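You operate a simulated robot arm through the tools that you are given. There is no shell and no other tool. Be economical: measure what you need, move in short steps, check, and stop when the job is done.

The job below is to be done with a simulated robot arm. You get a single attempt, and the scene is never put back.

## Task
Rinse the washed socks in fresh water with no pod.
Fine: drain the suds, shut the drain before filling, then run one wash; leave the socks in the tub and end with fill and dial off.

The check looks at the end state, three seconds after you hand in, the way a careful person would. Anything else that was tipped, shoved, dropped, spilled or broken makes it a failure.

## Robot
A 7-joint arm with a two-finger parallel gripper, fixed in place. Base frame: the origin is at the foot of the arm, x ahead of it, y to its left, z up; the work surface is at about z = 5. Readings come in mm, degrees, newtons and seconds.
With the tool pointing down near the work surface it reaches from about 220 to 580 mm from the base axis. Its first joint turns from -66.0 to 66.0 degrees. Payload 2.5 kg.
Tool frame: the origin (TCP) lies between the finger pads and is the grasp point; the fingertips stand 23 mm ahead of it; z points along the fingers, y is the line along which they close. Largest opening 94 mm; finger width 38, thickness 10; the body of the gripper, 54 by 96 mm, starts 39 mm behind the TCP.
Orientation is that of the tool frame in the base frame, as a unit quaternion [x, y, z, w]. With the fingers straight down and closing along the base's y, the tool's x points along the base's -x, its y along +y and its z along -z.

## Interface
- The arm moves only by the tool drive_tool. Its argument "commands" is a list that holds one entry, the list of rows, each a list of 7 numbers: the shift along the tool's x, y, z in mm, then the turn, a rotation vector about the tool's x, y, z in degrees, then the opening, from 0 (shut) to 1 (fully open). In form: [[[dx, dy, dz, wx, wy, wz, grip], ...]]. A call has 1 to 10 rows; each row shifts and turns the commanded pose from where the row before left it, along the tool's axes as they then stand. Each row takes 0.2 s and may step no farther than 50 mm and 8.6 degrees from the row before; otherwise, or with a gripper value out of range, the whole call is refused. Where a pose cannot be reached the arm comes as near as it can. A force on the tool above 90 N (or 10 N above the force at the start of the call, whichever is more), or a blocked arm, ends the call early, and 0.2 s more pass. Each finger travels about 108 mm/s and halts on what it meets, pressing with about 33 N; the grip force reading is that of the motor and also rises with nothing between the fingers. The clock runs only during rows and for 0.2 s after the last one: add rows that do not move to give the fingers time. The reply holds the time, the measured pose of the TCP, the force on the tool along the base axes, the opening and the grip force, in the units named above and with some noise.
- Cameras (640 x 400 px; columns grow to the right, rows downward): "scene" is fixed at [107.9, -402.9, 543.4]; the picture's right is [0.89, -0.46, 0.00], its down [-0.26, -0.51, -0.82] and it looks along [0.37, 0.73, -0.57] (base axes); focal length 229 px, centre (320, 200). "wrist" rides on the gripper at [86, 16, -74] in the tool frame; the picture's right is [-0.18, 0.98, 0.00], its down [-0.58, -0.11, -0.81] and it looks along [-0.79, -0.15, 0.59] (tool axes); focal length 243 px, centre (320, 200). There is no depth. A picture from a camera that has moved, and an enlarged one, comes with that camera's place and axes in the base frame and with its lens.
- snapshot(camera): a new picture of that camera. It takes no simulated time.
- enlarge(camera, box): a new picture of the part [left, top, right, bottom] of that camera's present view, enlarged. It takes no simulated time.
- close_job(): hands the job in; it is judged then, once.

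Go step by step. Nothing tells you positions but the pictures and the camera data: compare them with the known pose of the tool, close in by small moves and look again before you grip or let go. The budget is 120 turns and 68 pictures, counting those below and the enlarged ones. Unless the task says otherwise, let go and move clear before handing in, and close with one line.

The tools are called after "Emit:" as a command line: name --argument value ..., lists and objects as JSON in quotes. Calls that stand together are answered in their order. drive_tool: Moves the arm, as the interface text tells. Its arguments: {"type":"object","properties":{"commands":{"type":"array","items":{"type":"array","items":{"type":"array","items":{"type":"number"}}}}},"required":["commands"]} The other tools are called the same way: snapshot (camera) takes a picture; enlarge (camera, box) takes an enlarged picture of a part of a camera's view; close_job () hands the job in.

At the start:

```text
time_s: 0.0
ee_pos: [269.3, 162.6, 438.3]
ee_rot: [0.0, 1.0, 0.0, 0.001]
contact_force: [-0.1, 0.0, -0.2]
opening: 94.3
grasp_force: 0.1
```

scene: 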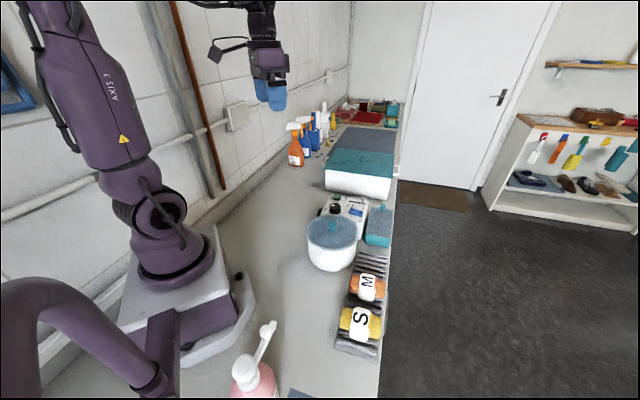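
wrist: 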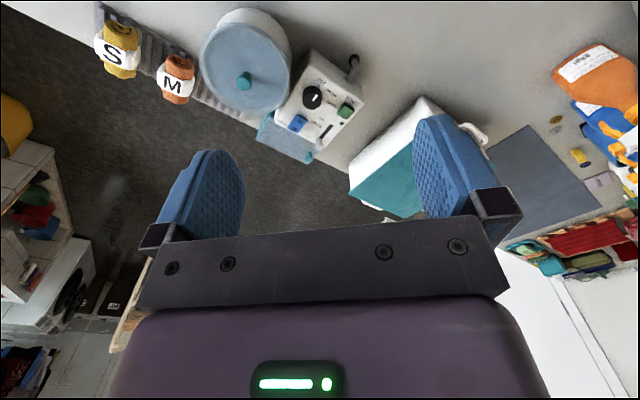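

I see a small washer tub with a lid and a control panel (dial, buttons, lever). I'll enlarge to read the controls.

Emit:
enlarge --camera "wrist" --box '[180, 0, 380, 170]'

Emit:
enlarge --camera "scene" --box '[290, 140, 410, 280]'

```text
2.35 times, centred on (280, 85) of wrist
camera zoom: at [183.3, 178.4, 513.2], right [0.18, 0.98, 0.0], down [0.58, -0.11, 0.81], along [0.79, -0.15, -0.59], focal length 571 px, centre (414, 471)
```

zoom: 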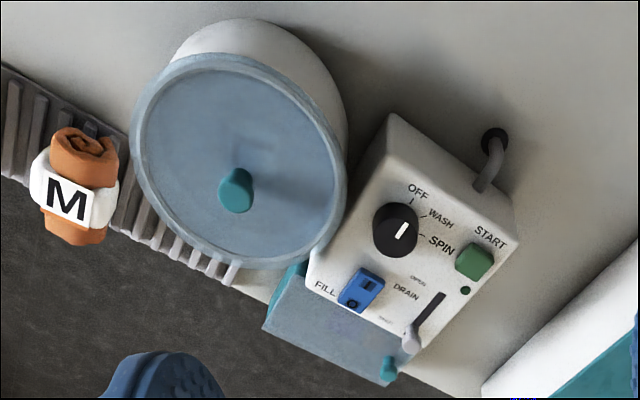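

```text
2.86 times, centred on (350, 210) of scene
camera zoom: at [107.9, -402.9, 543.4], right [0.89, -0.46, 0.0], down [-0.26, -0.51, -0.82], along [0.37, 0.73, -0.57], focal length 656 px, centre (234, 171)
```

zoom: 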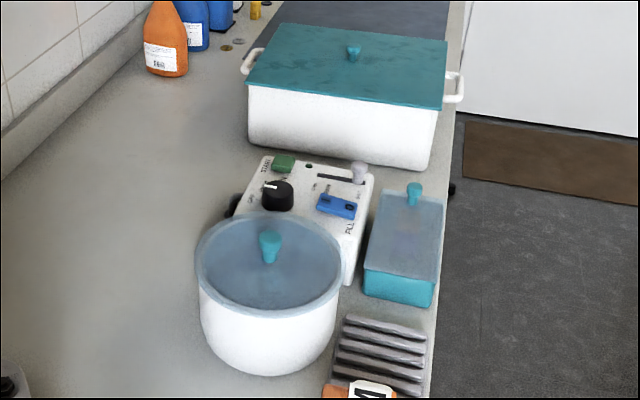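

The panel has a dial (OFF/WASH/SPIN), START, a FILL rocker and a DRAIN slider, roughly at x 430–545, y 70–180, z ~80. I'll move closer above it for a better look.

Emit:
drive_tool --commands '[[[-40, -8, 40, 0, 0, 0, 1], [-40, -8, 40, 0, 0, 0, 1], [-40, -8, 40, 0, 0, 0, 1], [-30, -8, 40, 0, 0, 0, 1], [0, 0, 0, 0, 0, 0, 1]]]'

Emit:
snapshot --camera "wrist"

```text
refused: row 1 steps farther than a row can; nothing moved
```

```text
63 pictures are left
camera wrist: at [183.3, 178.4, 513.2], right [0.18, 0.98, 0.0], down [0.58, -0.11, 0.81], along [0.79, -0.15, -0.59], focal length 243 px, centre (320, 200)
```

wrist: 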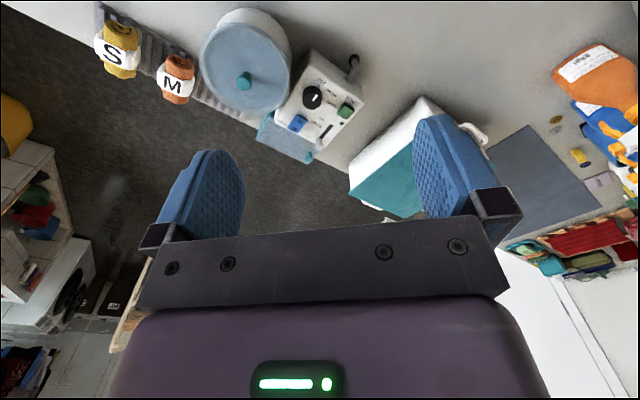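

The first move was refused because the step was too large, so I'll repeat it with smaller rows.

Emit:
drive_tool --commands '[[[-32, -8, 36, 0, 0, 0, 1], [-32, -8, 36, 0, 0, 0, 1], [-32, -8, 36, 0, 0, 0, 1], [-32, -8, 36, 0, 0, 0, 1], [-22, -8, 36, 0, 0, 0, 1], [0, 0, 0, 0, 0, 0, 0], [0, 0, 0, 0, 0, 0, 0], [0, 0, 0, 0, 0, 0, 0]]]'

Emit:
snapshot --camera "wrist"

```text
time_s: 1.8
ee_pos: [419.9, 122.7, 259.5]
ee_rot: [0.0, 1.0, 0.0, 0.0]
contact_force: [-0.7, 1.1, -0.3]
opening: 0.2
grasp_force: 32.4
```

```text
62 pictures are left
camera wrist: at [334.3, 138.7, 334.5], right [0.18, 0.98, 0.0], down [0.58, -0.11, 0.81], along [0.79, -0.15, -0.59], focal length 243 px, centre (320, 200)
```

wrist: 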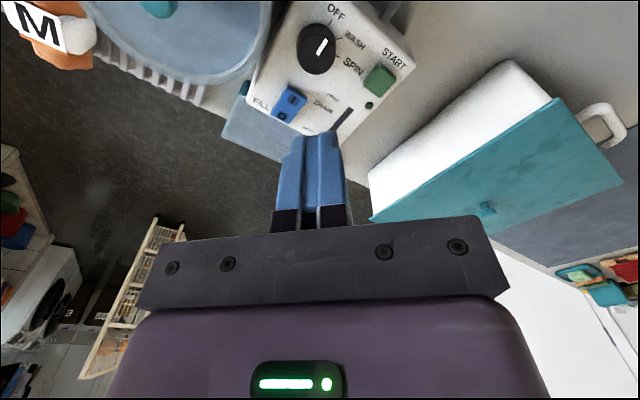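

The controls are nearer now. I'll enlarge for exact pixels.

Emit:
enlarge --camera "wrist" --box '[220, 0, 430, 140]'

Emit:
enlarge --camera "scene" --box '[300, 180, 400, 250]'

```text
2.86 times, centred on (325, 70) of wrist
camera zoom: at [334.3, 138.7, 334.5], right [0.18, 0.98, 0.0], down [0.58, -0.11, 0.81], along [0.79, -0.15, -0.59], focal length 693 px, centre (306, 571)
```

zoom: 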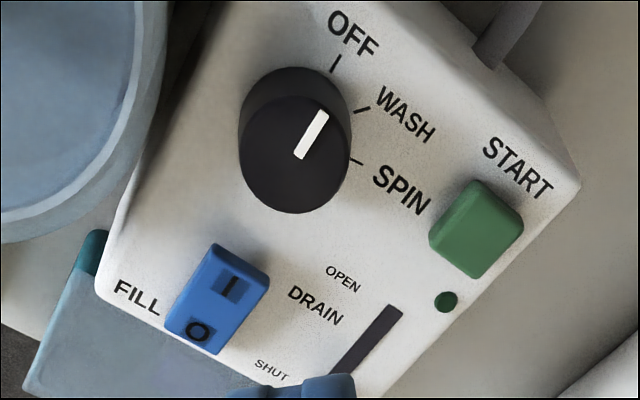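

```text
5.71 times, centred on (350, 215) of scene
camera zoom: at [107.9, -402.9, 543.4], right [0.89, -0.46, 0.0], down [-0.26, -0.51, -0.82], along [0.37, 0.73, -0.57], focal length 1311 px, centre (149, 114)
```

zoom: 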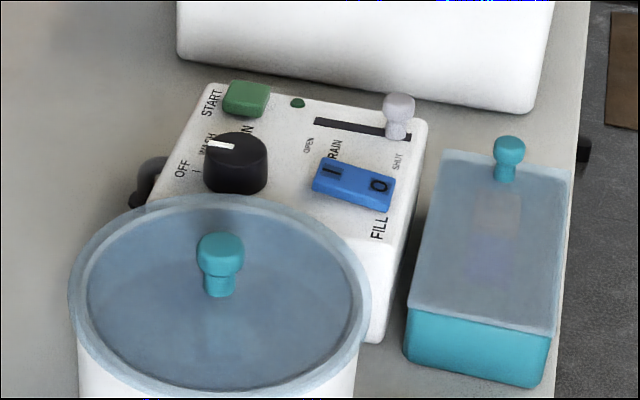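

Dial reads OFF, the drain is at SHUT and the slot runs at about 45° to the base axes. I estimate the drain knob at (535,107,95), the dial at (428,118,96), START at (471,179,83) and the rocker at (483,73,81). I'll go above the drain knob and yaw the tool to match the slot.

Emit:
drive_tool --commands '[[[-38, -5, 20, 0, 0, 0, 0.4], [-38, -5, 20, 0, 0, 0, 0.4], [-38, -5, 20, 0, 0, 0, 0.4], [0, 0, 0, 0, 0, -7.5, 0.4], [0, 0, 0, 0, 0, -7.5, 0.4], [0, 0, 0, 0, 0, -7.5, 0.4], [0, 0, 0, 0, 0, -7.5, 0.4], [0, 0, 0, 0, 0, -7.5, 0.4], [0, 0, 0, 0, 0, -7.5, 0.4], [0, 0, 0, 0, 0, 0, 0.4]]]'

Emit:
snapshot --camera "wrist"

Emit:
enlarge --camera "scene" --box '[280, 140, 420, 270]'

```text
time_s: 4.0
ee_pos: [532.8, 108.6, 198.8]
ee_rot: [-0.383, 0.924, 0.0, 0.0]
contact_force: [-0.2, -0.6, -1.1]
opening: 37.6
grasp_force: 0.0
```

```text
59 pictures are left
camera wrist: at [461.5, 57.8, 273.1], right [-0.57, 0.82, 0.0], down [0.49, 0.34, 0.81], along [0.66, 0.46, -0.59], focal length 243 px, centre (320, 200)
```

wrist: 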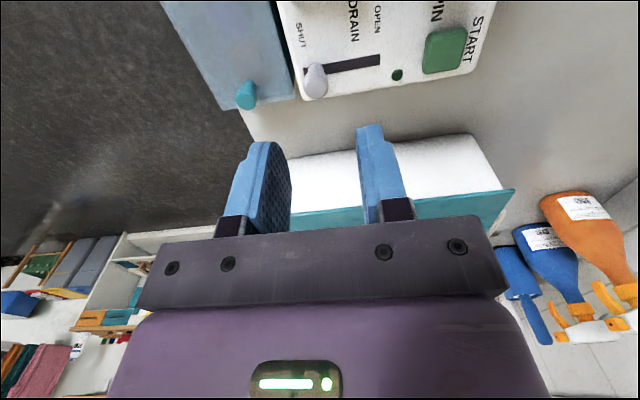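

```text
3.08 times, centred on (350, 205) of scene
camera zoom: at [107.9, -402.9, 543.4], right [0.89, -0.46, 0.0], down [-0.26, -0.51, -0.82], along [0.37, 0.73, -0.57], focal length 706 px, centre (228, 185)
```

zoom: 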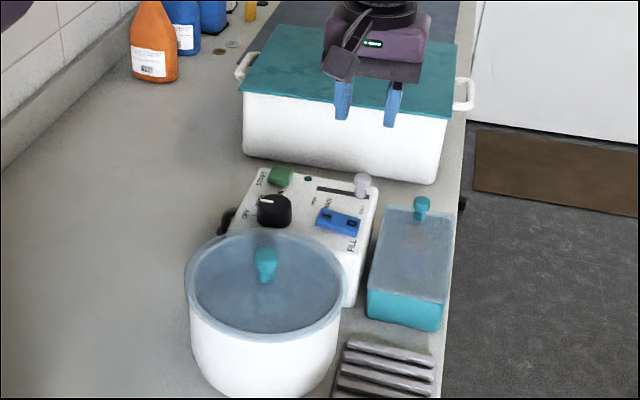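

The knob sits about (541,109) and the slot is aligned with the finger closing direction. I'll come down to just above the knob and check.

Emit:
drive_tool --commands '[[[-5, -5, 35, 0, 0, 0, 0.4], [0, 0, 35, 0, 0, 0, 0.4], [0, 0, 0, 0, 0, 0, 0.4]]]'

Emit:
snapshot --camera "wrist"

Emit:
enlarge --camera "scene" --box '[320, 170, 410, 240]'

```text
time_s: 4.8
ee_pos: [539.0, 108.3, 127.9]
ee_rot: [-0.383, 0.924, 0.0, 0.001]
contact_force: [0.3, -0.3, -0.5]
opening: 37.9
grasp_force: 0.0
```

```text
57 pictures are left
camera wrist: at [467.6, 56.8, 203.2], right [-0.57, 0.82, 0.0], down [0.49, 0.33, 0.81], along [0.67, 0.46, -0.59], focal length 243 px, centre (320, 200)
```

wrist: 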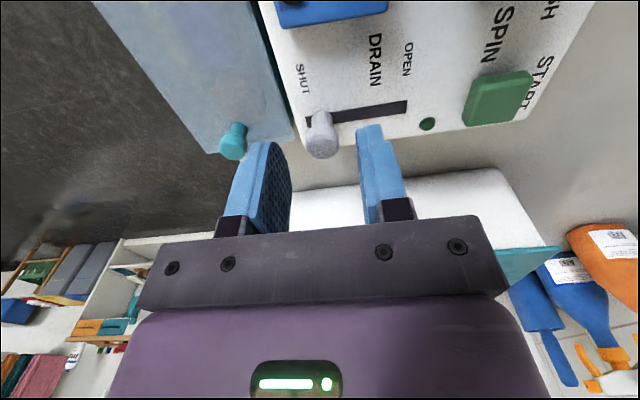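

```text
5.71 times, centred on (365, 205) of scene
camera zoom: at [107.9, -402.9, 543.4], right [0.89, -0.46, 0.0], down [-0.26, -0.51, -0.82], along [0.37, 0.73, -0.57], focal length 1311 px, centre (63, 171)
```

zoom: 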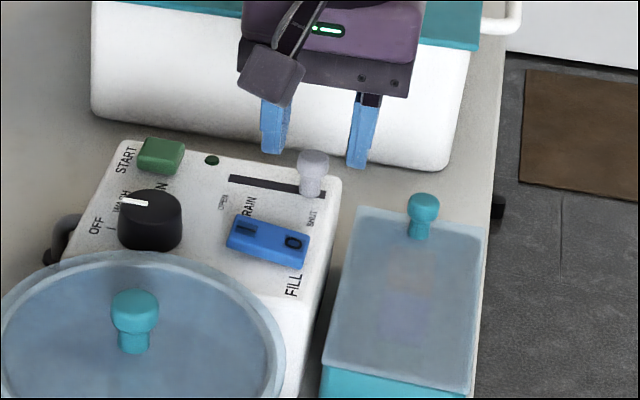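

The knob is between the fingers' closing positions, maybe 5–8 mm further out along tool -x. I'll adjust and descend carefully.

Emit:
drive_tool --commands '[[[-6, 1, 8, 0, 0, 0, 0.4], [0, 0, 8, 0, 0, 0, 0.4], [0, 0, 4, 0, 0, 0, 0.4], [0, 0, 0, 0, 0, 0, 0.4]]]'

Emit:
snapshot --camera "wrist"

Emit:
enlarge --camera "scene" --box '[320, 170, 410, 240]'

```text
time_s: 5.8
ee_pos: [542.9, 111.4, 108.6]
ee_rot: [-0.382, 0.924, 0.0, -0.001]
contact_force: [-0.7, 0.1, 0.1]
opening: 37.7
grasp_force: 0.1
```

```text
55 pictures are left
camera wrist: at [471.4, 61.8, 183.6], right [-0.57, 0.82, 0.0], down [0.49, 0.33, 0.81], along [0.67, 0.46, -0.59], focal length 243 px, centre (320, 200)
```

wrist: 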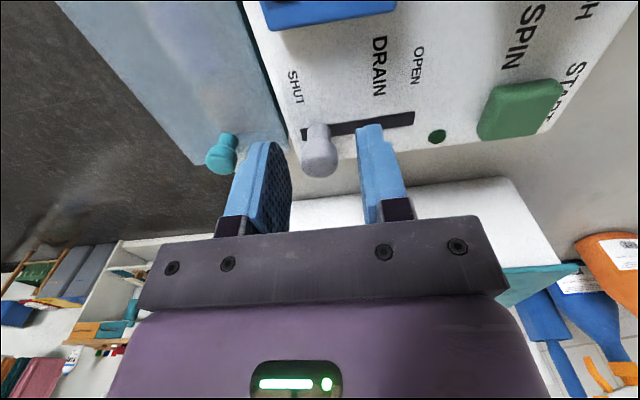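

```text
5.71 times, centred on (365, 205) of scene
camera zoom: at [107.9, -402.9, 543.4], right [0.89, -0.46, 0.0], down [-0.26, -0.51, -0.82], along [0.37, 0.73, -0.57], focal length 1311 px, centre (63, 171)
```

zoom: 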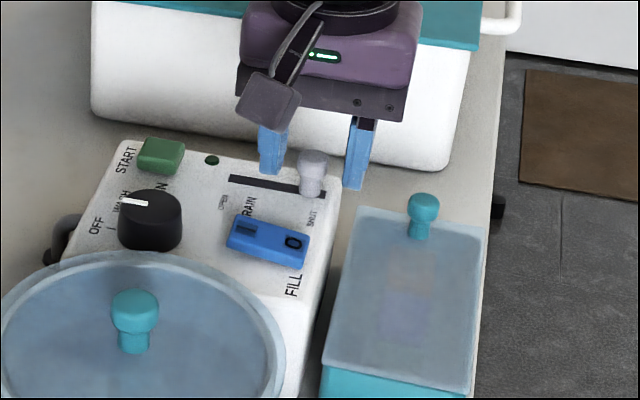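

The knob sits between the fingers. I'll narrow them around it and slide toward OPEN (+tool y).

Emit:
drive_tool --commands '[[[0, 0, 1, 0, 0, 0, 0.2], [0, 0, 0, 0, 0, 0, 0.2], [0, 8, 0, 0, 0, 0, 0.2], [0, 8, 0, 0, 0, 0, 0.2], [0, 8, 0, 0, 0, 0, 0.2], [0, 8, 0, 0, 0, 0, 0.2], [0, 6, 0, 0, 0, 0, 0.2], [0, 0, 0, 0, 0, 0, 0.2]]]'

Emit:
snapshot --camera "wrist"

Emit:
enlarge --camera "scene" --box '[300, 170, 410, 270]'

```text
time_s: 7.6
ee_pos: [517.8, 138.5, 106.6]
ee_rot: [-0.383, 0.924, -0.001, 0.0]
contact_force: [0.7, -1.7, 0.9]
opening: 19.2
grasp_force: 0.3
```

```text
53 pictures are left
camera wrist: at [445.4, 89.1, 182.3], right [-0.57, 0.82, 0.0], down [0.49, 0.33, 0.81], along [0.67, 0.46, -0.59], focal length 243 px, centre (320, 200)
```

wrist: 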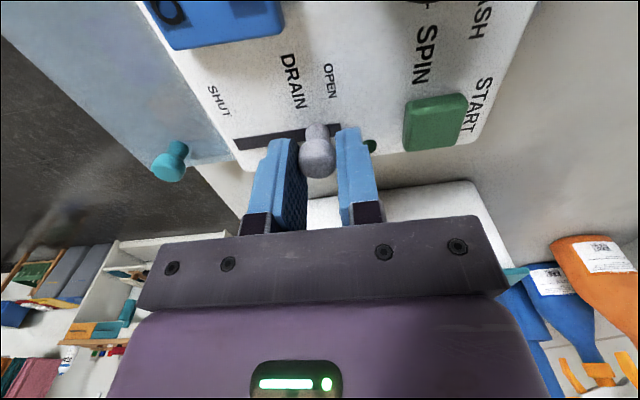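

```text
4.00 times, centred on (355, 220) of scene
camera zoom: at [107.9, -402.9, 543.4], right [0.89, -0.46, 0.0], down [-0.26, -0.51, -0.82], along [0.37, 0.73, -0.57], focal length 918 px, centre (180, 120)
```

zoom: 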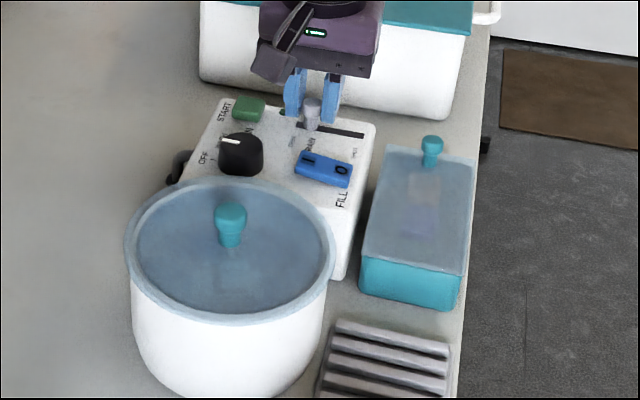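

The slider moved with the fingers; I'll push a bit more to seat it fully OPEN.

Emit:
drive_tool --commands '[[[0, 5, 0, 0, 0, 0, 0.2], [0, 4, 0, 0, 0, 0, 0.2], [0, 4, 0, 0, 0, 0, 0.2], [0, 0, 0, 0, 0, 0, 0.2]]]'

Emit:
enlarge --camera "wrist" --box '[200, 50, 480, 220]'

```text
time_s: 8.6
ee_pos: [508.9, 144.9, 109.0]
ee_rot: [-0.382, 0.924, -0.003, 0.002]
contact_force: [23.6, -15.0, -4.2]
opening: 30.9
grasp_force: 13.1
```

```text
2.29 times, centred on (340, 135) of wrist
camera zoom: at [437.7, 95.2, 182.8], right [-0.56, 0.83, -0.01], down [0.48, 0.34, 0.81], along [0.67, 0.45, -0.59], focal length 555 px, centre (274, 349)
```

zoom: 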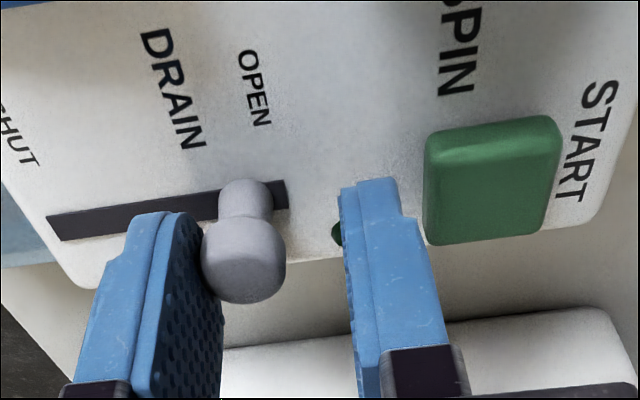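

The knob is against the OPEN end stop. I'll relax, lift off and move to look into the tub while it drains.

Emit:
drive_tool --commands '[[[0, -7, 0, 0, 0, 0, 0.35], [0, 0, 0, 0, 0, 0, 0.35], [0, 0, -40, 0, 0, 0, 0.35], [0, 0, -45, 0, 0, 0, 0.35], [32, 0, -35, 0, 0, 0, 0.35], [40, 0, -25, 0, 0, 0, 0.35], [40, 0, -25, 0, 0, 0, 0.35], [40, 0, -20, 0, 0, 0, 0.35], [40, 0, 0, 0, 0, 0, 0.35], [36, 0, 0, 0, 0, 0, 0.35]]]'

Emit:
snapshot --camera "wrist"

```text
time_s: 10.8
ee_pos: [349.7, -16.8, 298.9]
ee_rot: [-0.383, 0.924, -0.001, 0.001]
contact_force: [-0.3, -0.2, 0.4]
opening: 33.1
grasp_force: 0.1
```

```text
50 pictures are left
camera wrist: at [278.3, -67.1, 373.8], right [-0.57, 0.82, 0.0], down [0.49, 0.33, 0.81], along [0.66, 0.46, -0.59], focal length 243 px, centre (320, 200)
```

wrist: 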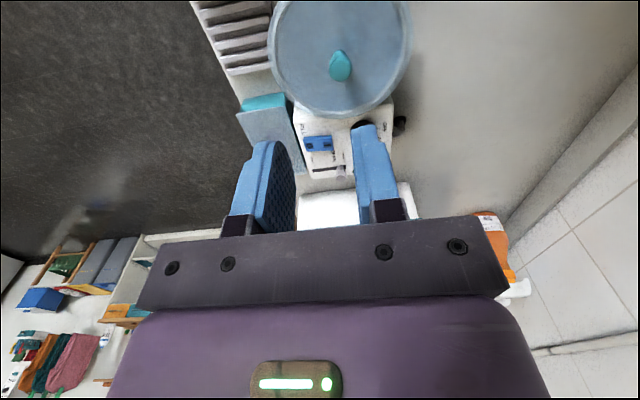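

Emit:
enlarge --camera "wrist" --box '[240, 0, 440, 190]'

```text
2.11 times, centred on (340, 95) of wrist
camera zoom: at [278.3, -67.1, 373.8], right [-0.57, 0.82, 0.0], down [0.49, 0.33, 0.81], along [0.66, 0.46, -0.59], focal length 511 px, centre (278, 421)
```

zoom: 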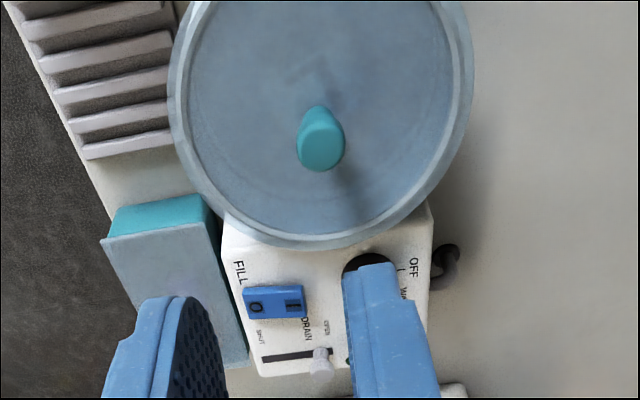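

The drain is open. The lid is frosted, so I'll wait for draining and compare the view.

Emit:
drive_tool --commands '[[[0, 0, 0, 0, 0, 0, 0.35], [0, 0, 0, 0, 0, 0, 0.35], [0, 0, 0, 0, 0, 0, 0.35], [0, 0, 0, 0, 0, 0, 0.35], [0, 0, 0, 0, 0, 0, 0.35], [0, 0, 0, 0, 0, 0, 0.35], [0, 0, 0, 0, 0, 0, 0.35], [0, 0, 0, 0, 0, 0, 0.35], [0, 0, 0, 0, 0, 0, 0.35], [0, 0, 0, 0, 0, 0, 0.35]]]'

Emit:
drive_tool --commands '[[[0, 0, 0, 0, 0, 0, 0.35], [0, 0, 0, 0, 0, 0, 0.35], [0, 0, 0, 0, 0, 0, 0.35], [0, 0, 0, 0, 0, 0, 0.35], [0, 0, 0, 0, 0, 0, 0.35], [0, 0, 0, 0, 0, 0, 0.35], [0, 0, 0, 0, 0, 0, 0.35], [0, 0, 0, 0, 0, 0, 0.35], [0, 0, 0, 0, 0, 0, 0.35], [0, 0, 0, 0, 0, 0, 0.35]]]'

Emit:
drive_tool --commands '[[[0, 0, 0, 0, 0, 0, 0.35], [0, 0, 0, 0, 0, 0, 0.35], [0, 0, 0, 0, 0, 0, 0.35], [0, 0, 0, 0, 0, 0, 0.35], [0, 0, 0, 0, 0, 0, 0.35], [0, 0, 0, 0, 0, 0, 0.35], [0, 0, 0, 0, 0, 0, 0.35], [0, 0, 0, 0, 0, 0, 0.35], [0, 0, 0, 0, 0, 0, 0.35], [0, 0, 0, 0, 0, 0, 0.35]]]'

Emit:
enlarge --camera "wrist" --box '[240, 0, 440, 190]'

```text
time_s: 13.0
ee_pos: [350.7, -16.7, 300.0]
ee_rot: [-0.383, 0.924, 0.001, 0.0]
contact_force: [0.0, -0.7, -0.2]
opening: 32.9
grasp_force: 0.1
```

```text
time_s: 15.2
ee_pos: [350.3, -16.8, 300.0]
ee_rot: [-0.383, 0.924, 0.0, 0.0]
contact_force: [0.9, 0.2, -0.7]
opening: 33.0
grasp_force: 0.0
```

```text
time_s: 17.4
ee_pos: [350.5, -16.2, 299.4]
ee_rot: [-0.383, 0.924, 0.001, -0.001]
contact_force: [-0.1, 0.0, -0.2]
opening: 32.6
grasp_force: 0.0
```

```text
2.11 times, centred on (340, 95) of wrist
camera zoom: at [278.7, -67.0, 373.8], right [-0.57, 0.82, 0.0], down [0.49, 0.33, 0.81], along [0.67, 0.46, -0.59], focal length 511 px, centre (278, 421)
```

zoom: 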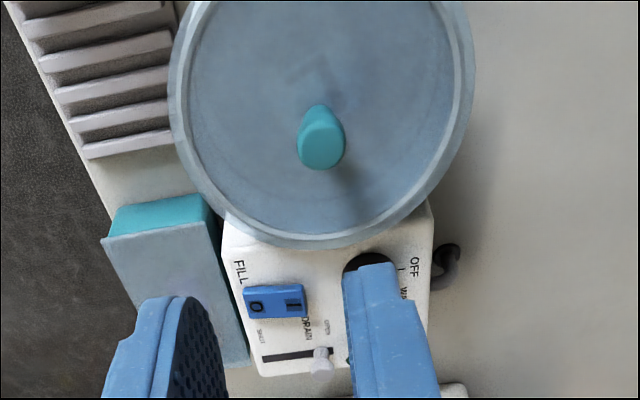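

The lid hides the water level, and an overflow would be a failure. I'll lift the lid by its knob (about (366,21,115)) and set it on the clear counter, so I can watch the level. First I'll hover above the knob.

Emit:
drive_tool --commands '[[[-20, 8, 30, 0, 0, 0, 0.6], [-17, 8, 40, 0, 0, 0, 0.6], [0, 0, 40, 0, 0, 0, 0.6], [0, 0, 35, 0, 0, 0, 0.6], [0, 0, 0, 0, 0, 0, 0.6]]]'

Emit:
snapshot --camera "wrist"

Emit:
enlarge --camera "scene" --box '[280, 160, 400, 280]'

```text
time_s: 18.6
ee_pos: [368.7, 17.9, 153.3]
ee_rot: [-0.383, 0.924, 0.0, 0.0]
contact_force: [-0.5, 0.7, 0.3]
opening: 56.3
grasp_force: 0.1
```

```text
47 pictures are left
camera wrist: at [296.9, -31.6, 228.1], right [-0.57, 0.82, 0.0], down [0.49, 0.33, 0.81], along [0.67, 0.46, -0.59], focal length 243 px, centre (320, 200)
```

wrist: 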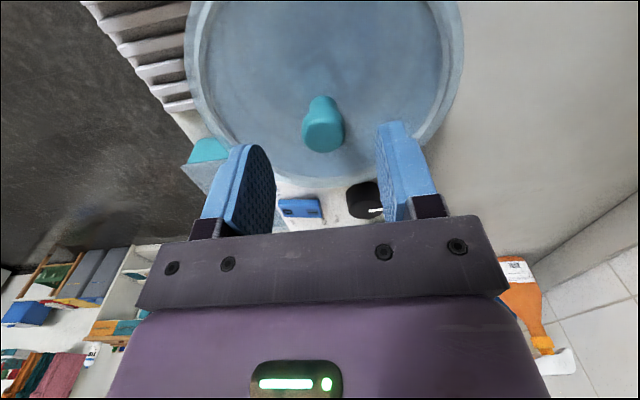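

```text
3.33 times, centred on (340, 220) of scene
camera zoom: at [107.9, -402.9, 543.4], right [0.89, -0.46, 0.0], down [-0.26, -0.51, -0.82], along [0.37, 0.73, -0.57], focal length 765 px, centre (253, 133)
```

zoom: 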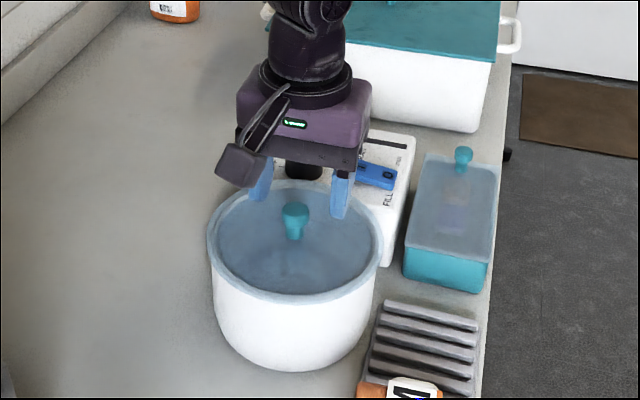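

The knob is at about (369,20,114), centred under the fingers. Descending and gripping.

Emit:
drive_tool --commands '[[[-2, 1, 20, 0, 0, 0, 0.6], [0, 0, 12, 0, 0, 0, 0.6], [0, 0, 4, 0, 0, 0, 0.6], [0, 0, 0, 0, 0, 0, 0.6], [0, 0, 0, 0, 0, 0, 0], [0, 0, 0, 0, 0, 0, 0], [0, 0, 0, 0, 0, 0, 0], [0, 0, -10, 0, 0, 0, 0], [0, 0, -15, 0, 0, 0, 0]]]'

Emit:
enlarge --camera "scene" --box '[280, 160, 400, 280]'

```text
time_s: 19.4
ee_pos: [368.6, 21.5, 123.3]
ee_rot: [-0.383, 0.924, -0.001, -0.001]
contact_force: [-4.6, -0.4, 14.9]
opening: 56.6
grasp_force: 0.0
stopped in row 4: the force on the tool passed its limit (the readings are from after the stop); the commanded pose is now the measured one
```

```text
3.33 times, centred on (340, 220) of scene
camera zoom: at [107.9, -402.9, 543.4], right [0.89, -0.46, 0.0], down [-0.26, -0.51, -0.82], along [0.37, 0.73, -0.57], focal length 765 px, centre (253, 133)
```

zoom: 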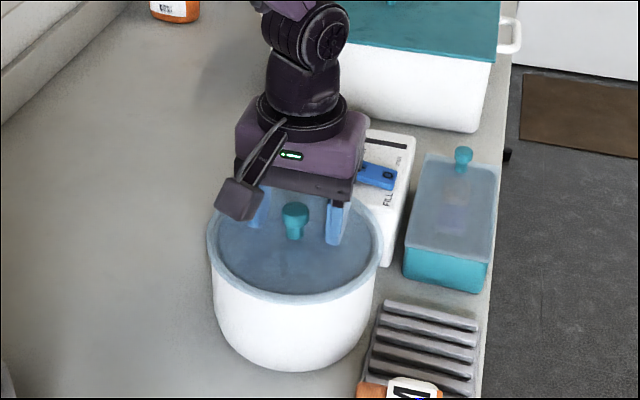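

The fingertips touched the lid at about z=100. I'll back off 3 mm and grip the knob.

Emit:
drive_tool --commands '[[[0, 0, -3, 0, 0, 0, 0.6], [0, 0, 0, 0, 0, 0, 0], [0, 0, 0, 0, 0, 0, 0], [0, 0, 0, 0, 0, 0, 0], [0, 0, -8, 0, 0, 0, 0], [0, 0, -12, 0, 0, 0, 0], [0, 0, 0, 0, 0, 0, 0]]]'

Emit:
enlarge --camera "scene" --box '[280, 160, 400, 280]'

```text
time_s: 21.1
ee_pos: [367.8, 21.0, 146.0]
ee_rot: [-0.382, 0.924, 0.0, 0.0]
contact_force: [-0.2, 0.2, -0.5]
opening: 22.0
grasp_force: 33.2
```

```text
3.33 times, centred on (340, 220) of scene
camera zoom: at [107.9, -402.9, 543.4], right [0.89, -0.46, 0.0], down [-0.26, -0.51, -0.82], along [0.37, 0.73, -0.57], focal length 765 px, centre (253, 133)
```

zoom: 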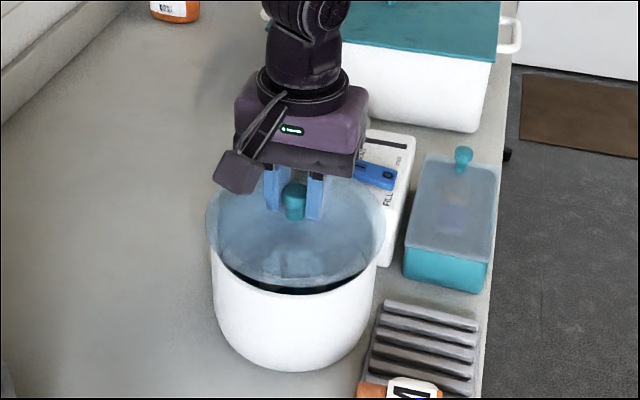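

The lid is in hand. I'll raise it and carry it to the clear counter at about (265,185).

Emit:
drive_tool --commands '[[[0, 0, -30, 0, 0, 0, 0], [0, 0, -30, 0, 0, 0, 0], [-9, 30, -10, 0, 0, 0, 0], [-9, 40, 0, 0, 0, 0, 0], [-9, 40, 0, 0, 0, 0, 0], [-9, 40, 0, 0, 0, 0, 0], [-7, 39, 0, 0, 0, 0, 0], [0, 0, 0, 0, 0, 0, 0]]]'

Emit:
snapshot --camera "scene"

Emit:
enlarge --camera "scene" --box '[290, 180, 400, 280]'

```text
time_s: 22.9
ee_pos: [263.6, 188.8, 214.1]
ee_rot: [-0.382, 0.924, -0.001, -0.001]
contact_force: [1.0, 0.9, -0.5]
opening: 22.1
grasp_force: 32.5
```

```text
43 pictures are left
```

scene: 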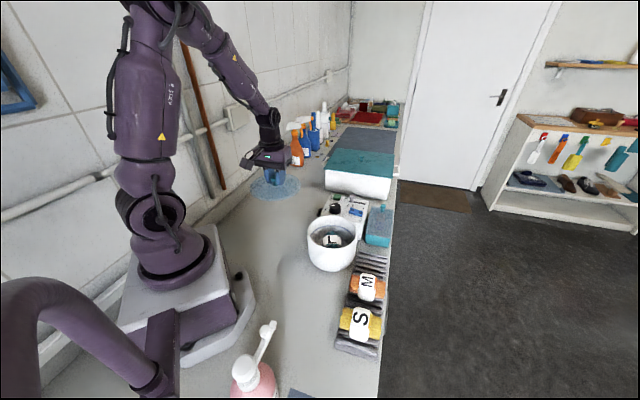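

```text
4.00 times, centred on (345, 230) of scene
camera zoom: at [107.9, -402.9, 543.4], right [0.89, -0.46, 0.0], down [-0.26, -0.51, -0.82], along [0.37, 0.73, -0.57], focal length 918 px, centre (220, 80)
```

zoom: 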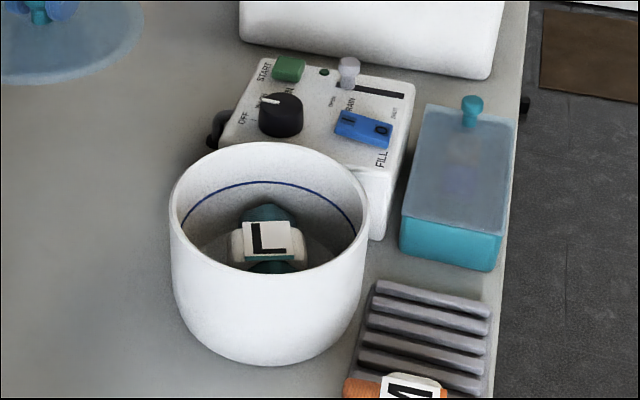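

The tub is visible: one sock bundle "L", a blue fill line and apparently no water. I'll lower the lid onto the counter.

Emit:
drive_tool --commands '[[[0, 0, 40, 0, 0, 0, 0], [0, 0, 40, 0, 0, 0, 0], [0, 0, 40, 0, 0, 0, 0], [0, 0, 25, 0, 0, 0, 0], [0, 0, 10, 0, 0, 0, 0], [0, 0, 5, 0, 0, 0, 0], [0, 0, 5, 0, 0, 0, 0], [0, 0, 5, 0, 0, 0, 0], [0, 0, 5, 0, 0, 0, 0], [0, 0, 0, 0, 0, 0, 0]]]'

Emit:
enlarge --camera "scene" --box '[220, 130, 340, 230]'

```text
time_s: 25.1
ee_pos: [265.1, 185.5, 40.2]
ee_rot: [-0.383, 0.924, 0.0, 0.0]
contact_force: [-0.1, -0.5, -0.5]
opening: 22.2
grasp_force: 32.9
```

```text
4.00 times, centred on (280, 180) of scene
camera zoom: at [107.9, -402.9, 543.4], right [0.89, -0.46, 0.0], down [-0.26, -0.51, -0.82], along [0.37, 0.73, -0.57], focal length 918 px, centre (480, 280)
```

zoom: 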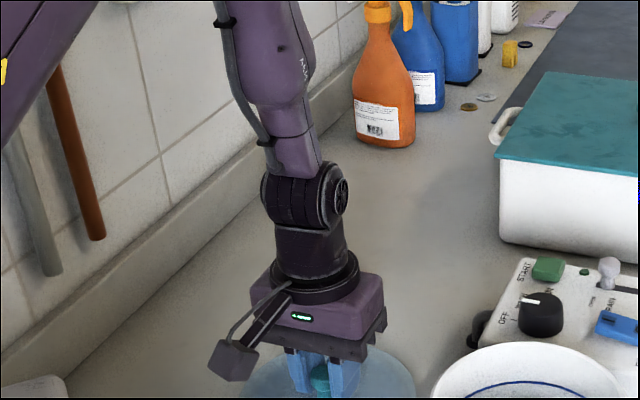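

Emit:
drive_tool --commands '[[[0, 0, 2, 0, 0, 0, 0], [0, 0, 2, 0, 0, 0, 0], [0, 0, 2, 0, 0, 0, 0], [0, 0, 2, 0, 0, 0, 0], [0, 0, 2, 0, 0, 0, 0], [0, 0, 0, 0, 0, 0, 0]]]'

```text
time_s: 26.4
ee_pos: [266.8, 185.8, 33.8]
ee_rot: [-0.382, 0.924, -0.001, 0.001]
contact_force: [-18.7, -8.7, 86.0]
opening: 22.3
grasp_force: 33.6
```

Contact was felt at about z=34–35. I'll relax the pressure, release and rise.

Emit:
drive_tool --commands '[[[0, 0, -3, 0, 0, 0, 0], [0, 0, -2, 0, 0, 0, 0], [0, 0, 0, 0, 0, 0, 0.6], [0, 0, 0, 0, 0, 0, 0.6], [0, 0, 0, 0, 0, 0, 0.6], [0, 0, -25, 0, 0, 0, 0.6], [0, 0, -45, 0, 0, 0, 0.6], [0, 0, -45, 0, 0, 0, 0.6], [0, 0, 0, 0, 0, 0, 0.6]]]'

Emit:
snapshot --camera "scene"

Emit:
enlarge --camera "scene" --box '[290, 190, 380, 270]'

```text
time_s: 28.4
ee_pos: [265.1, 183.0, 148.9]
ee_rot: [-0.383, 0.924, -0.001, 0.0]
contact_force: [0.3, 0.4, 0.1]
opening: 56.6
grasp_force: 0.0
```

```text
40 pictures are left
```

scene: 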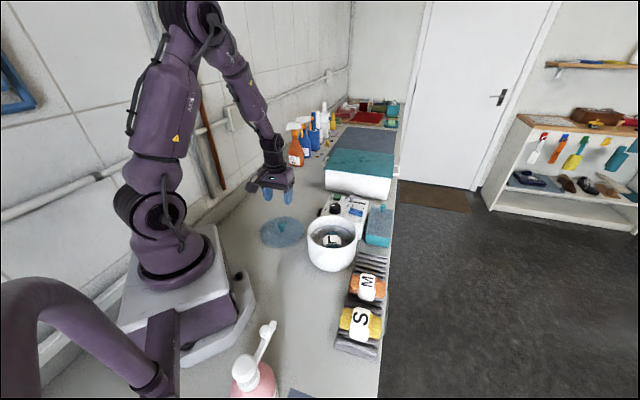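

```text
5.00 times, centred on (335, 230) of scene
camera zoom: at [107.9, -402.9, 543.4], right [0.89, -0.46, 0.0], down [-0.26, -0.51, -0.82], along [0.37, 0.73, -0.57], focal length 1147 px, centre (245, 50)
```

zoom: 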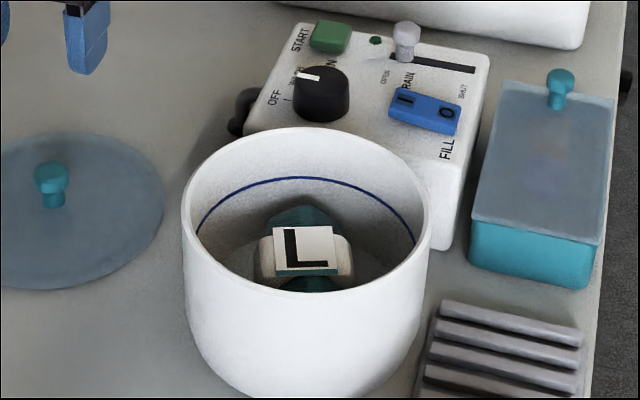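

The drain is finished and the lid lies flat. Next I'll move over the slider at about (512,141) to shut the drain.

Emit:
drive_tool --commands '[[[0, 0, -30, 0, 0, 0, 0.4], [-25, -34, 0, 0, 0, 0, 0.4], [-25, -34, 0, 0, 0, 0, 0.4], [-25, -34, 0, 0, 0, 0, 0.4], [-25, -34, 0, 0, 0, 0, 0.4], [-24, -34, 0, 0, 0, 0, 0.4], [-22, -33, 10, 0, 0, 0, 0.4], [0, 0, 40, 0, 0, 0, 0.4], [0, 0, 0, 0, 0, 0, 0.4]]]'

Emit:
snapshot --camera "wrist"

```text
time_s: 30.4
ee_pos: [511.6, 146.1, 129.5]
ee_rot: [-0.383, 0.924, -0.002, -0.001]
contact_force: [0.0, 0.8, -0.3]
opening: 38.1
grasp_force: 0.1
```

```text
38 pictures are left
camera wrist: at [440.6, 95.7, 203.6], right [-0.57, 0.82, 0.0], down [0.49, 0.34, 0.81], along [0.67, 0.45, -0.59], focal length 243 px, centre (320, 200)
```

wrist: 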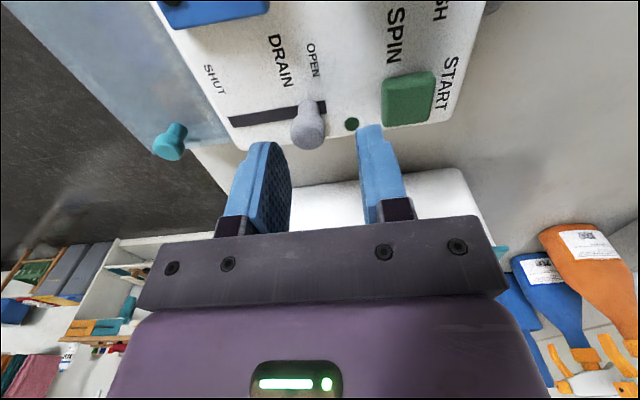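

I'll shift 6 mm toward the knob, lower, narrow and slide back to SHUT.

Emit:
drive_tool --commands '[[[0, -7, 8, 0, 0, 0, 0.4], [0, 0, 8, 0, 0, 0, 0.4], [0, 0, 6, 0, 0, 0, 0.2], [0, 0, 0, 0, 0, 0, 0.2], [0, -9, 0, 0, 0, 0, 0.2], [0, -9, 0, 0, 0, 0, 0.2], [0, -9, 0, 0, 0, 0, 0.2], [0, -8, 0, 0, 0, 0, 0.2], [0, -4, 0, 0, 0, 0, 0.2], [0, 0, 0, 0, 0, 0, 0.2]]]'

Emit:
enlarge --camera "wrist" --box '[200, 50, 480, 220]'

```text
time_s: 32.6
ee_pos: [544.7, 113.2, 107.4]
ee_rot: [-0.382, 0.924, -0.001, -0.001]
contact_force: [-0.7, 0.8, 0.0]
opening: 19.3
grasp_force: 0.2
```

```text
2.29 times, centred on (340, 135) of wrist
camera zoom: at [473.0, 63.0, 181.9], right [-0.56, 0.83, 0.0], down [0.49, 0.34, 0.81], along [0.67, 0.45, -0.59], focal length 555 px, centre (274, 349)
```

zoom: 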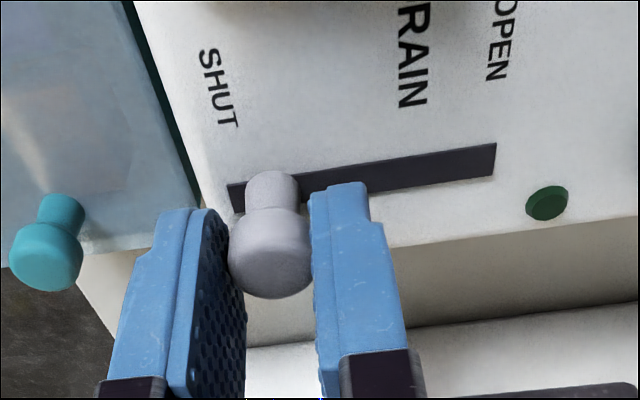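

Nearly there; a few mm more to the SHUT end stop.

Emit:
drive_tool --commands '[[[0, -4, 0, 0, 0, 0, 0.2], [0, -3, 0, 0, 0, 0, 0.2], [0, -3, 0, 0, 0, 0, 0.2], [0, 0, 0, 0, 0, 0, 0.2]]]'

Emit:
enlarge --camera "wrist" --box '[200, 50, 480, 220]'

```text
time_s: 33.6
ee_pos: [550.2, 109.1, 107.1]
ee_rot: [-0.384, 0.923, 0.003, -0.003]
contact_force: [-25.0, 17.2, 1.2]
opening: 32.1
grasp_force: 14.5
```

```text
2.29 times, centred on (340, 135) of wrist
camera zoom: at [479.1, 58.0, 181.8], right [-0.57, 0.82, 0.01], down [0.49, 0.33, 0.8], along [0.66, 0.46, -0.6], focal length 555 px, centre (274, 349)
```

zoom: 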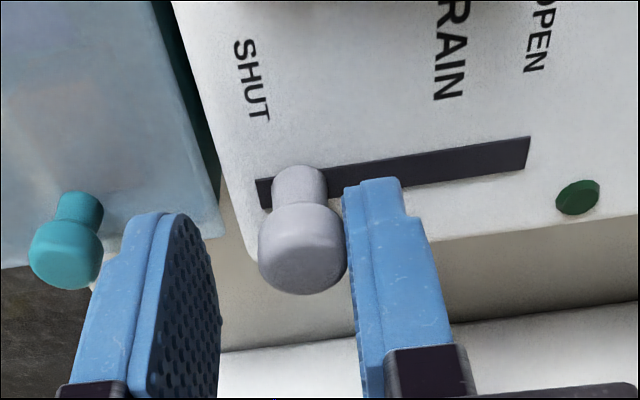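

Drain shut. I'll back off and lift, then go over the FILL rocker's "I" end with fingers closed.

Emit:
drive_tool --commands '[[[0, 7, 0, 0, 0, 0, 0.35], [0, 0, 0, 0, 0, 0, 0.35], [0, 0, -25, 0, 0, 0, 0.35], [0, 0, -25, 0, 0, 0, 0], [24, 9, 0, 0, 0, 0, 0], [24, 9, 0, 0, 0, 0, 0], [25, 10, 0, 0, 0, 0, 0], [0, 0, 0, 0, 0, 0, 0]]]'

Emit:
snapshot --camera "wrist"

Emit:
enlarge --camera "scene" --box '[310, 180, 400, 240]'

```text
time_s: 35.5
ee_pos: [475.7, 78.6, 156.1]
ee_rot: [-0.382, 0.924, -0.001, -0.001]
contact_force: [-0.1, -0.9, 1.0]
opening: 0.0
grasp_force: 33.2
```

```text
35 pictures are left
camera wrist: at [403.4, 28.9, 230.6], right [-0.56, 0.83, 0.0], down [0.49, 0.34, 0.81], along [0.67, 0.45, -0.59], focal length 243 px, centre (320, 200)
```

wrist: 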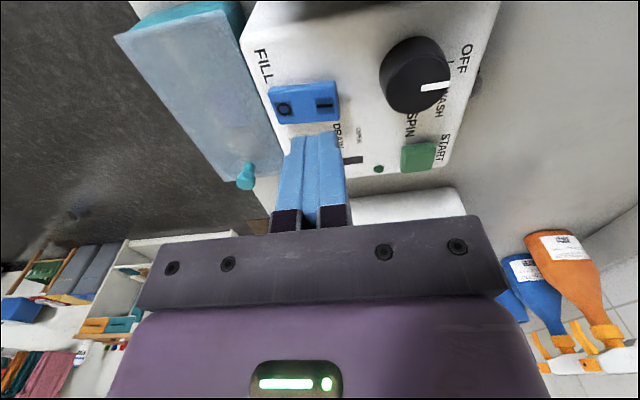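

```text
6.67 times, centred on (355, 210) of scene
camera zoom: at [107.9, -402.9, 543.4], right [0.89, -0.46, 0.0], down [-0.26, -0.51, -0.82], along [0.37, 0.73, -0.57], focal length 1530 px, centre (87, 133)
```

zoom: 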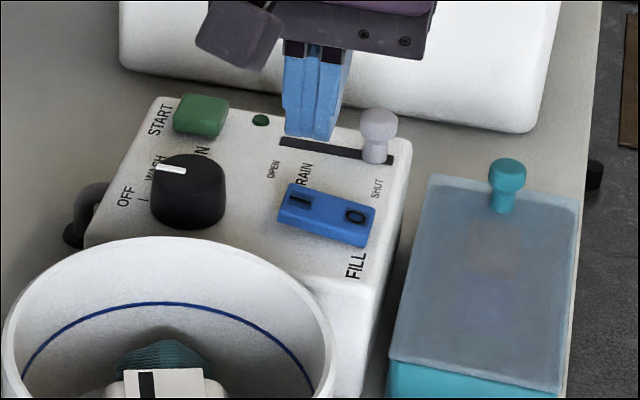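

Tool is nearly over the "I" label. I'll check the rocker state closely before pressing.

Emit:
enlarge --camera "wrist" --box '[240, 60, 370, 150]'

```text
4.44 times, centred on (305, 105) of wrist
camera zoom: at [403.4, 28.9, 230.6], right [-0.56, 0.83, 0.0], down [0.49, 0.34, 0.81], along [0.67, 0.45, -0.59], focal length 1078 px, centre (387, 622)
```

zoom: 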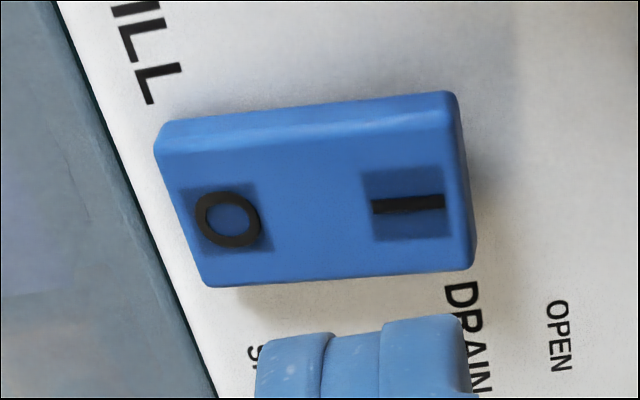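

The "I" end is raised, so fill is off. I'll press it, in small steps.

Emit:
drive_tool --commands '[[[-1, 2, 20, 0, 0, 0, 0], [0, 0, 20, 0, 0, 0, 0], [0, 0, 4, 0, 0, 0, 0], [0, 0, 3, 0, 0, 0, 0], [0, 0, 3, 0, 0, 0, 0], [0, 0, 0, 0, 0, 0, 0]]]'

Emit:
enlarge --camera "scene" --box '[290, 180, 390, 270]'

```text
time_s: 36.9
ee_pos: [473.8, 80.9, 109.2]
ee_rot: [-0.384, 0.923, 0.0, -0.001]
contact_force: [-16.4, 3.3, 22.7]
opening: 0.0
grasp_force: 33.0
```

```text
4.44 times, centred on (340, 225) of scene
camera zoom: at [107.8, -402.9, 543.4], right [0.89, -0.46, 0.0], down [-0.26, -0.51, -0.82], along [0.37, 0.73, -0.57], focal length 1020 px, centre (231, 89)
```

zoom: 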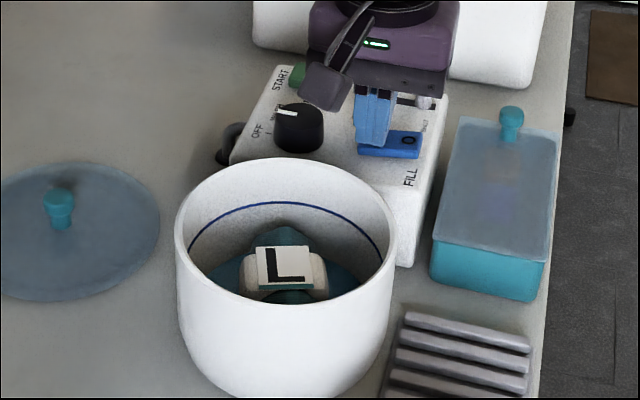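

Water is running in. I'll hover over the "O" end ready to switch off and watch the level against the blue line.

Emit:
drive_tool --commands '[[[0, 0, -14, 0, 0, 0, 0], [0, -30, 0, 0, 0, 0, 0], [0, 0, 0, 0, 0, 0, 0]]]'

Emit:
enlarge --camera "scene" --box '[290, 180, 390, 270]'

```text
time_s: 37.6
ee_pos: [497.2, 59.3, 120.6]
ee_rot: [-0.382, 0.924, -0.001, -0.001]
contact_force: [-0.6, -1.0, -0.6]
opening: 0.1
grasp_force: 33.1
```

```text
4.44 times, centred on (340, 225) of scene
camera zoom: at [107.9, -402.9, 543.4], right [0.89, -0.46, 0.0], down [-0.26, -0.51, -0.82], along [0.37, 0.73, -0.57], focal length 1020 px, centre (231, 89)
```

zoom: 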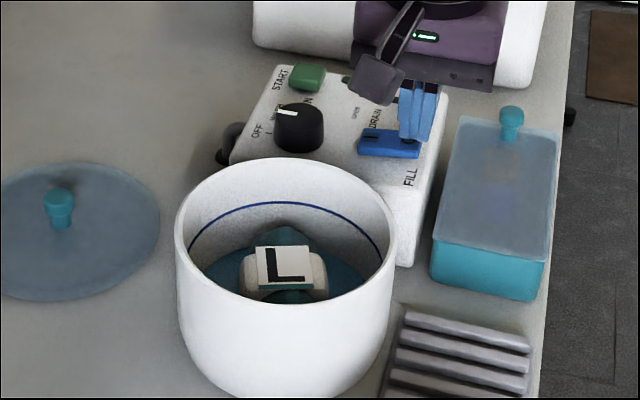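

Water is rising but still below the blue line. Waiting about a second.

Emit:
drive_tool --commands '[[[0, 0, 0, 0, 0, 0, 0], [0, 0, 0, 0, 0, 0, 0], [0, 0, 0, 0, 0, 0, 0], [0, 0, 0, 0, 0, 0, 0]]]'

Emit:
enlarge --camera "scene" --box '[300, 205, 390, 265]'

```text
time_s: 38.6
ee_pos: [496.3, 59.1, 121.4]
ee_rot: [-0.383, 0.924, -0.001, 0.0]
contact_force: [-0.6, 0.0, -0.3]
opening: 0.1
grasp_force: 32.7
```

```text
6.67 times, centred on (345, 235) of scene
camera zoom: at [107.9, -402.9, 543.4], right [0.89, -0.46, 0.0], down [-0.26, -0.51, -0.82], along [0.37, 0.73, -0.57], focal length 1530 px, centre (153, -33)
```

zoom: 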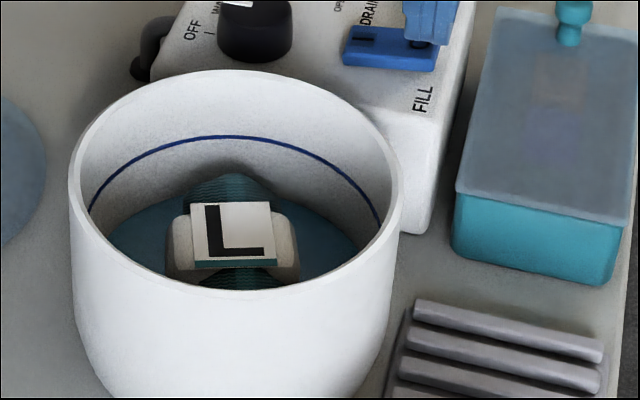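

Emit:
drive_tool --commands '[[[0, 0, 0, 0, 0, 0, 0], [0, 0, 0, 0, 0, 0, 0], [0, 0, 0, 0, 0, 0, 0], [0, 0, 0, 0, 0, 0, 0], [0, 0, 0, 0, 0, 0, 0], [0, 0, 0, 0, 0, 0, 0], [0, 0, 0, 0, 0, 0, 0]]]'

Emit:
enlarge --camera "scene" --box '[300, 205, 390, 265]'

```text
time_s: 40.2
ee_pos: [494.1, 59.4, 120.2]
ee_rot: [-0.383, 0.924, -0.001, -0.001]
contact_force: [0.6, 0.5, 0.6]
opening: 0.0
grasp_force: 33.2
```

```text
6.67 times, centred on (345, 235) of scene
camera zoom: at [107.9, -402.9, 543.4], right [0.89, -0.46, 0.0], down [-0.26, -0.51, -0.82], along [0.37, 0.73, -0.57], focal length 1530 px, centre (153, -33)
```

zoom: 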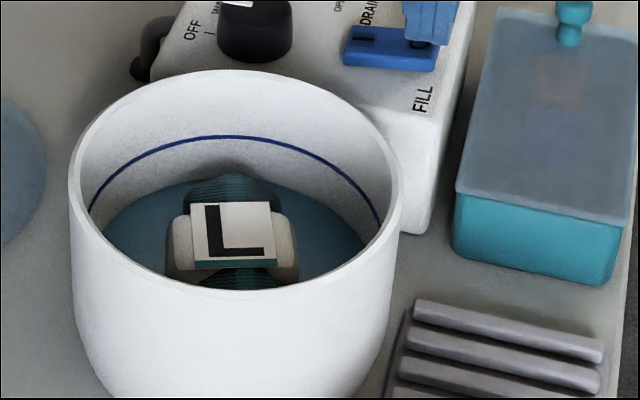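

Still about 45 px below the line, rising roughly 5 px/s. Waiting about 4 s.

Emit:
drive_tool --commands '[[[0, 0, 0, 0, 0, 0, 0], [0, 0, 0, 0, 0, 0, 0], [0, 0, 0, 0, 0, 0, 0], [0, 0, 0, 0, 0, 0, 0], [0, 0, 0, 0, 0, 0, 0], [0, 0, 0, 0, 0, 0, 0], [0, 0, 0, 0, 0, 0, 0], [0, 0, 0, 0, 0, 0, 0], [0, 0, 0, 0, 0, 0, 0], [0, 0, 0, 0, 0, 0, 0]]]'

Emit:
drive_tool --commands '[[[0, 0, 0, 0, 0, 0, 0], [0, 0, 0, 0, 0, 0, 0], [0, 0, 0, 0, 0, 0, 0], [0, 0, 0, 0, 0, 0, 0], [0, 0, 0, 0, 0, 0, 0], [0, 0, 0, 0, 0, 0, 0], [0, 0, 0, 0, 0, 0, 0]]]'

Emit:
enlarge --camera "scene" --box '[300, 205, 390, 265]'

```text
time_s: 42.5
ee_pos: [494.9, 59.2, 121.1]
ee_rot: [-0.382, 0.924, -0.001, 0.0]
contact_force: [0.1, 0.1, -0.9]
opening: 0.0
grasp_force: 33.2
```

```text
time_s: 44.0
ee_pos: [496.4, 59.0, 121.3]
ee_rot: [-0.382, 0.924, -0.001, 0.0]
contact_force: [-0.5, 0.7, -0.2]
opening: 0.0
grasp_force: 32.5
```

```text
6.67 times, centred on (345, 235) of scene
camera zoom: at [107.9, -402.9, 543.4], right [0.89, -0.46, 0.0], down [-0.26, -0.51, -0.82], along [0.37, 0.73, -0.57], focal length 1530 px, centre (153, -33)
```

zoom: 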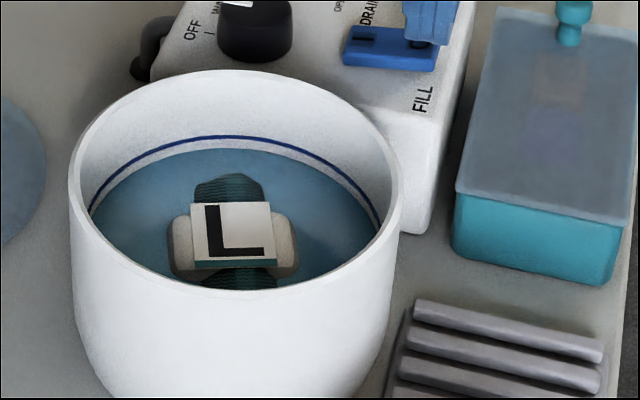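

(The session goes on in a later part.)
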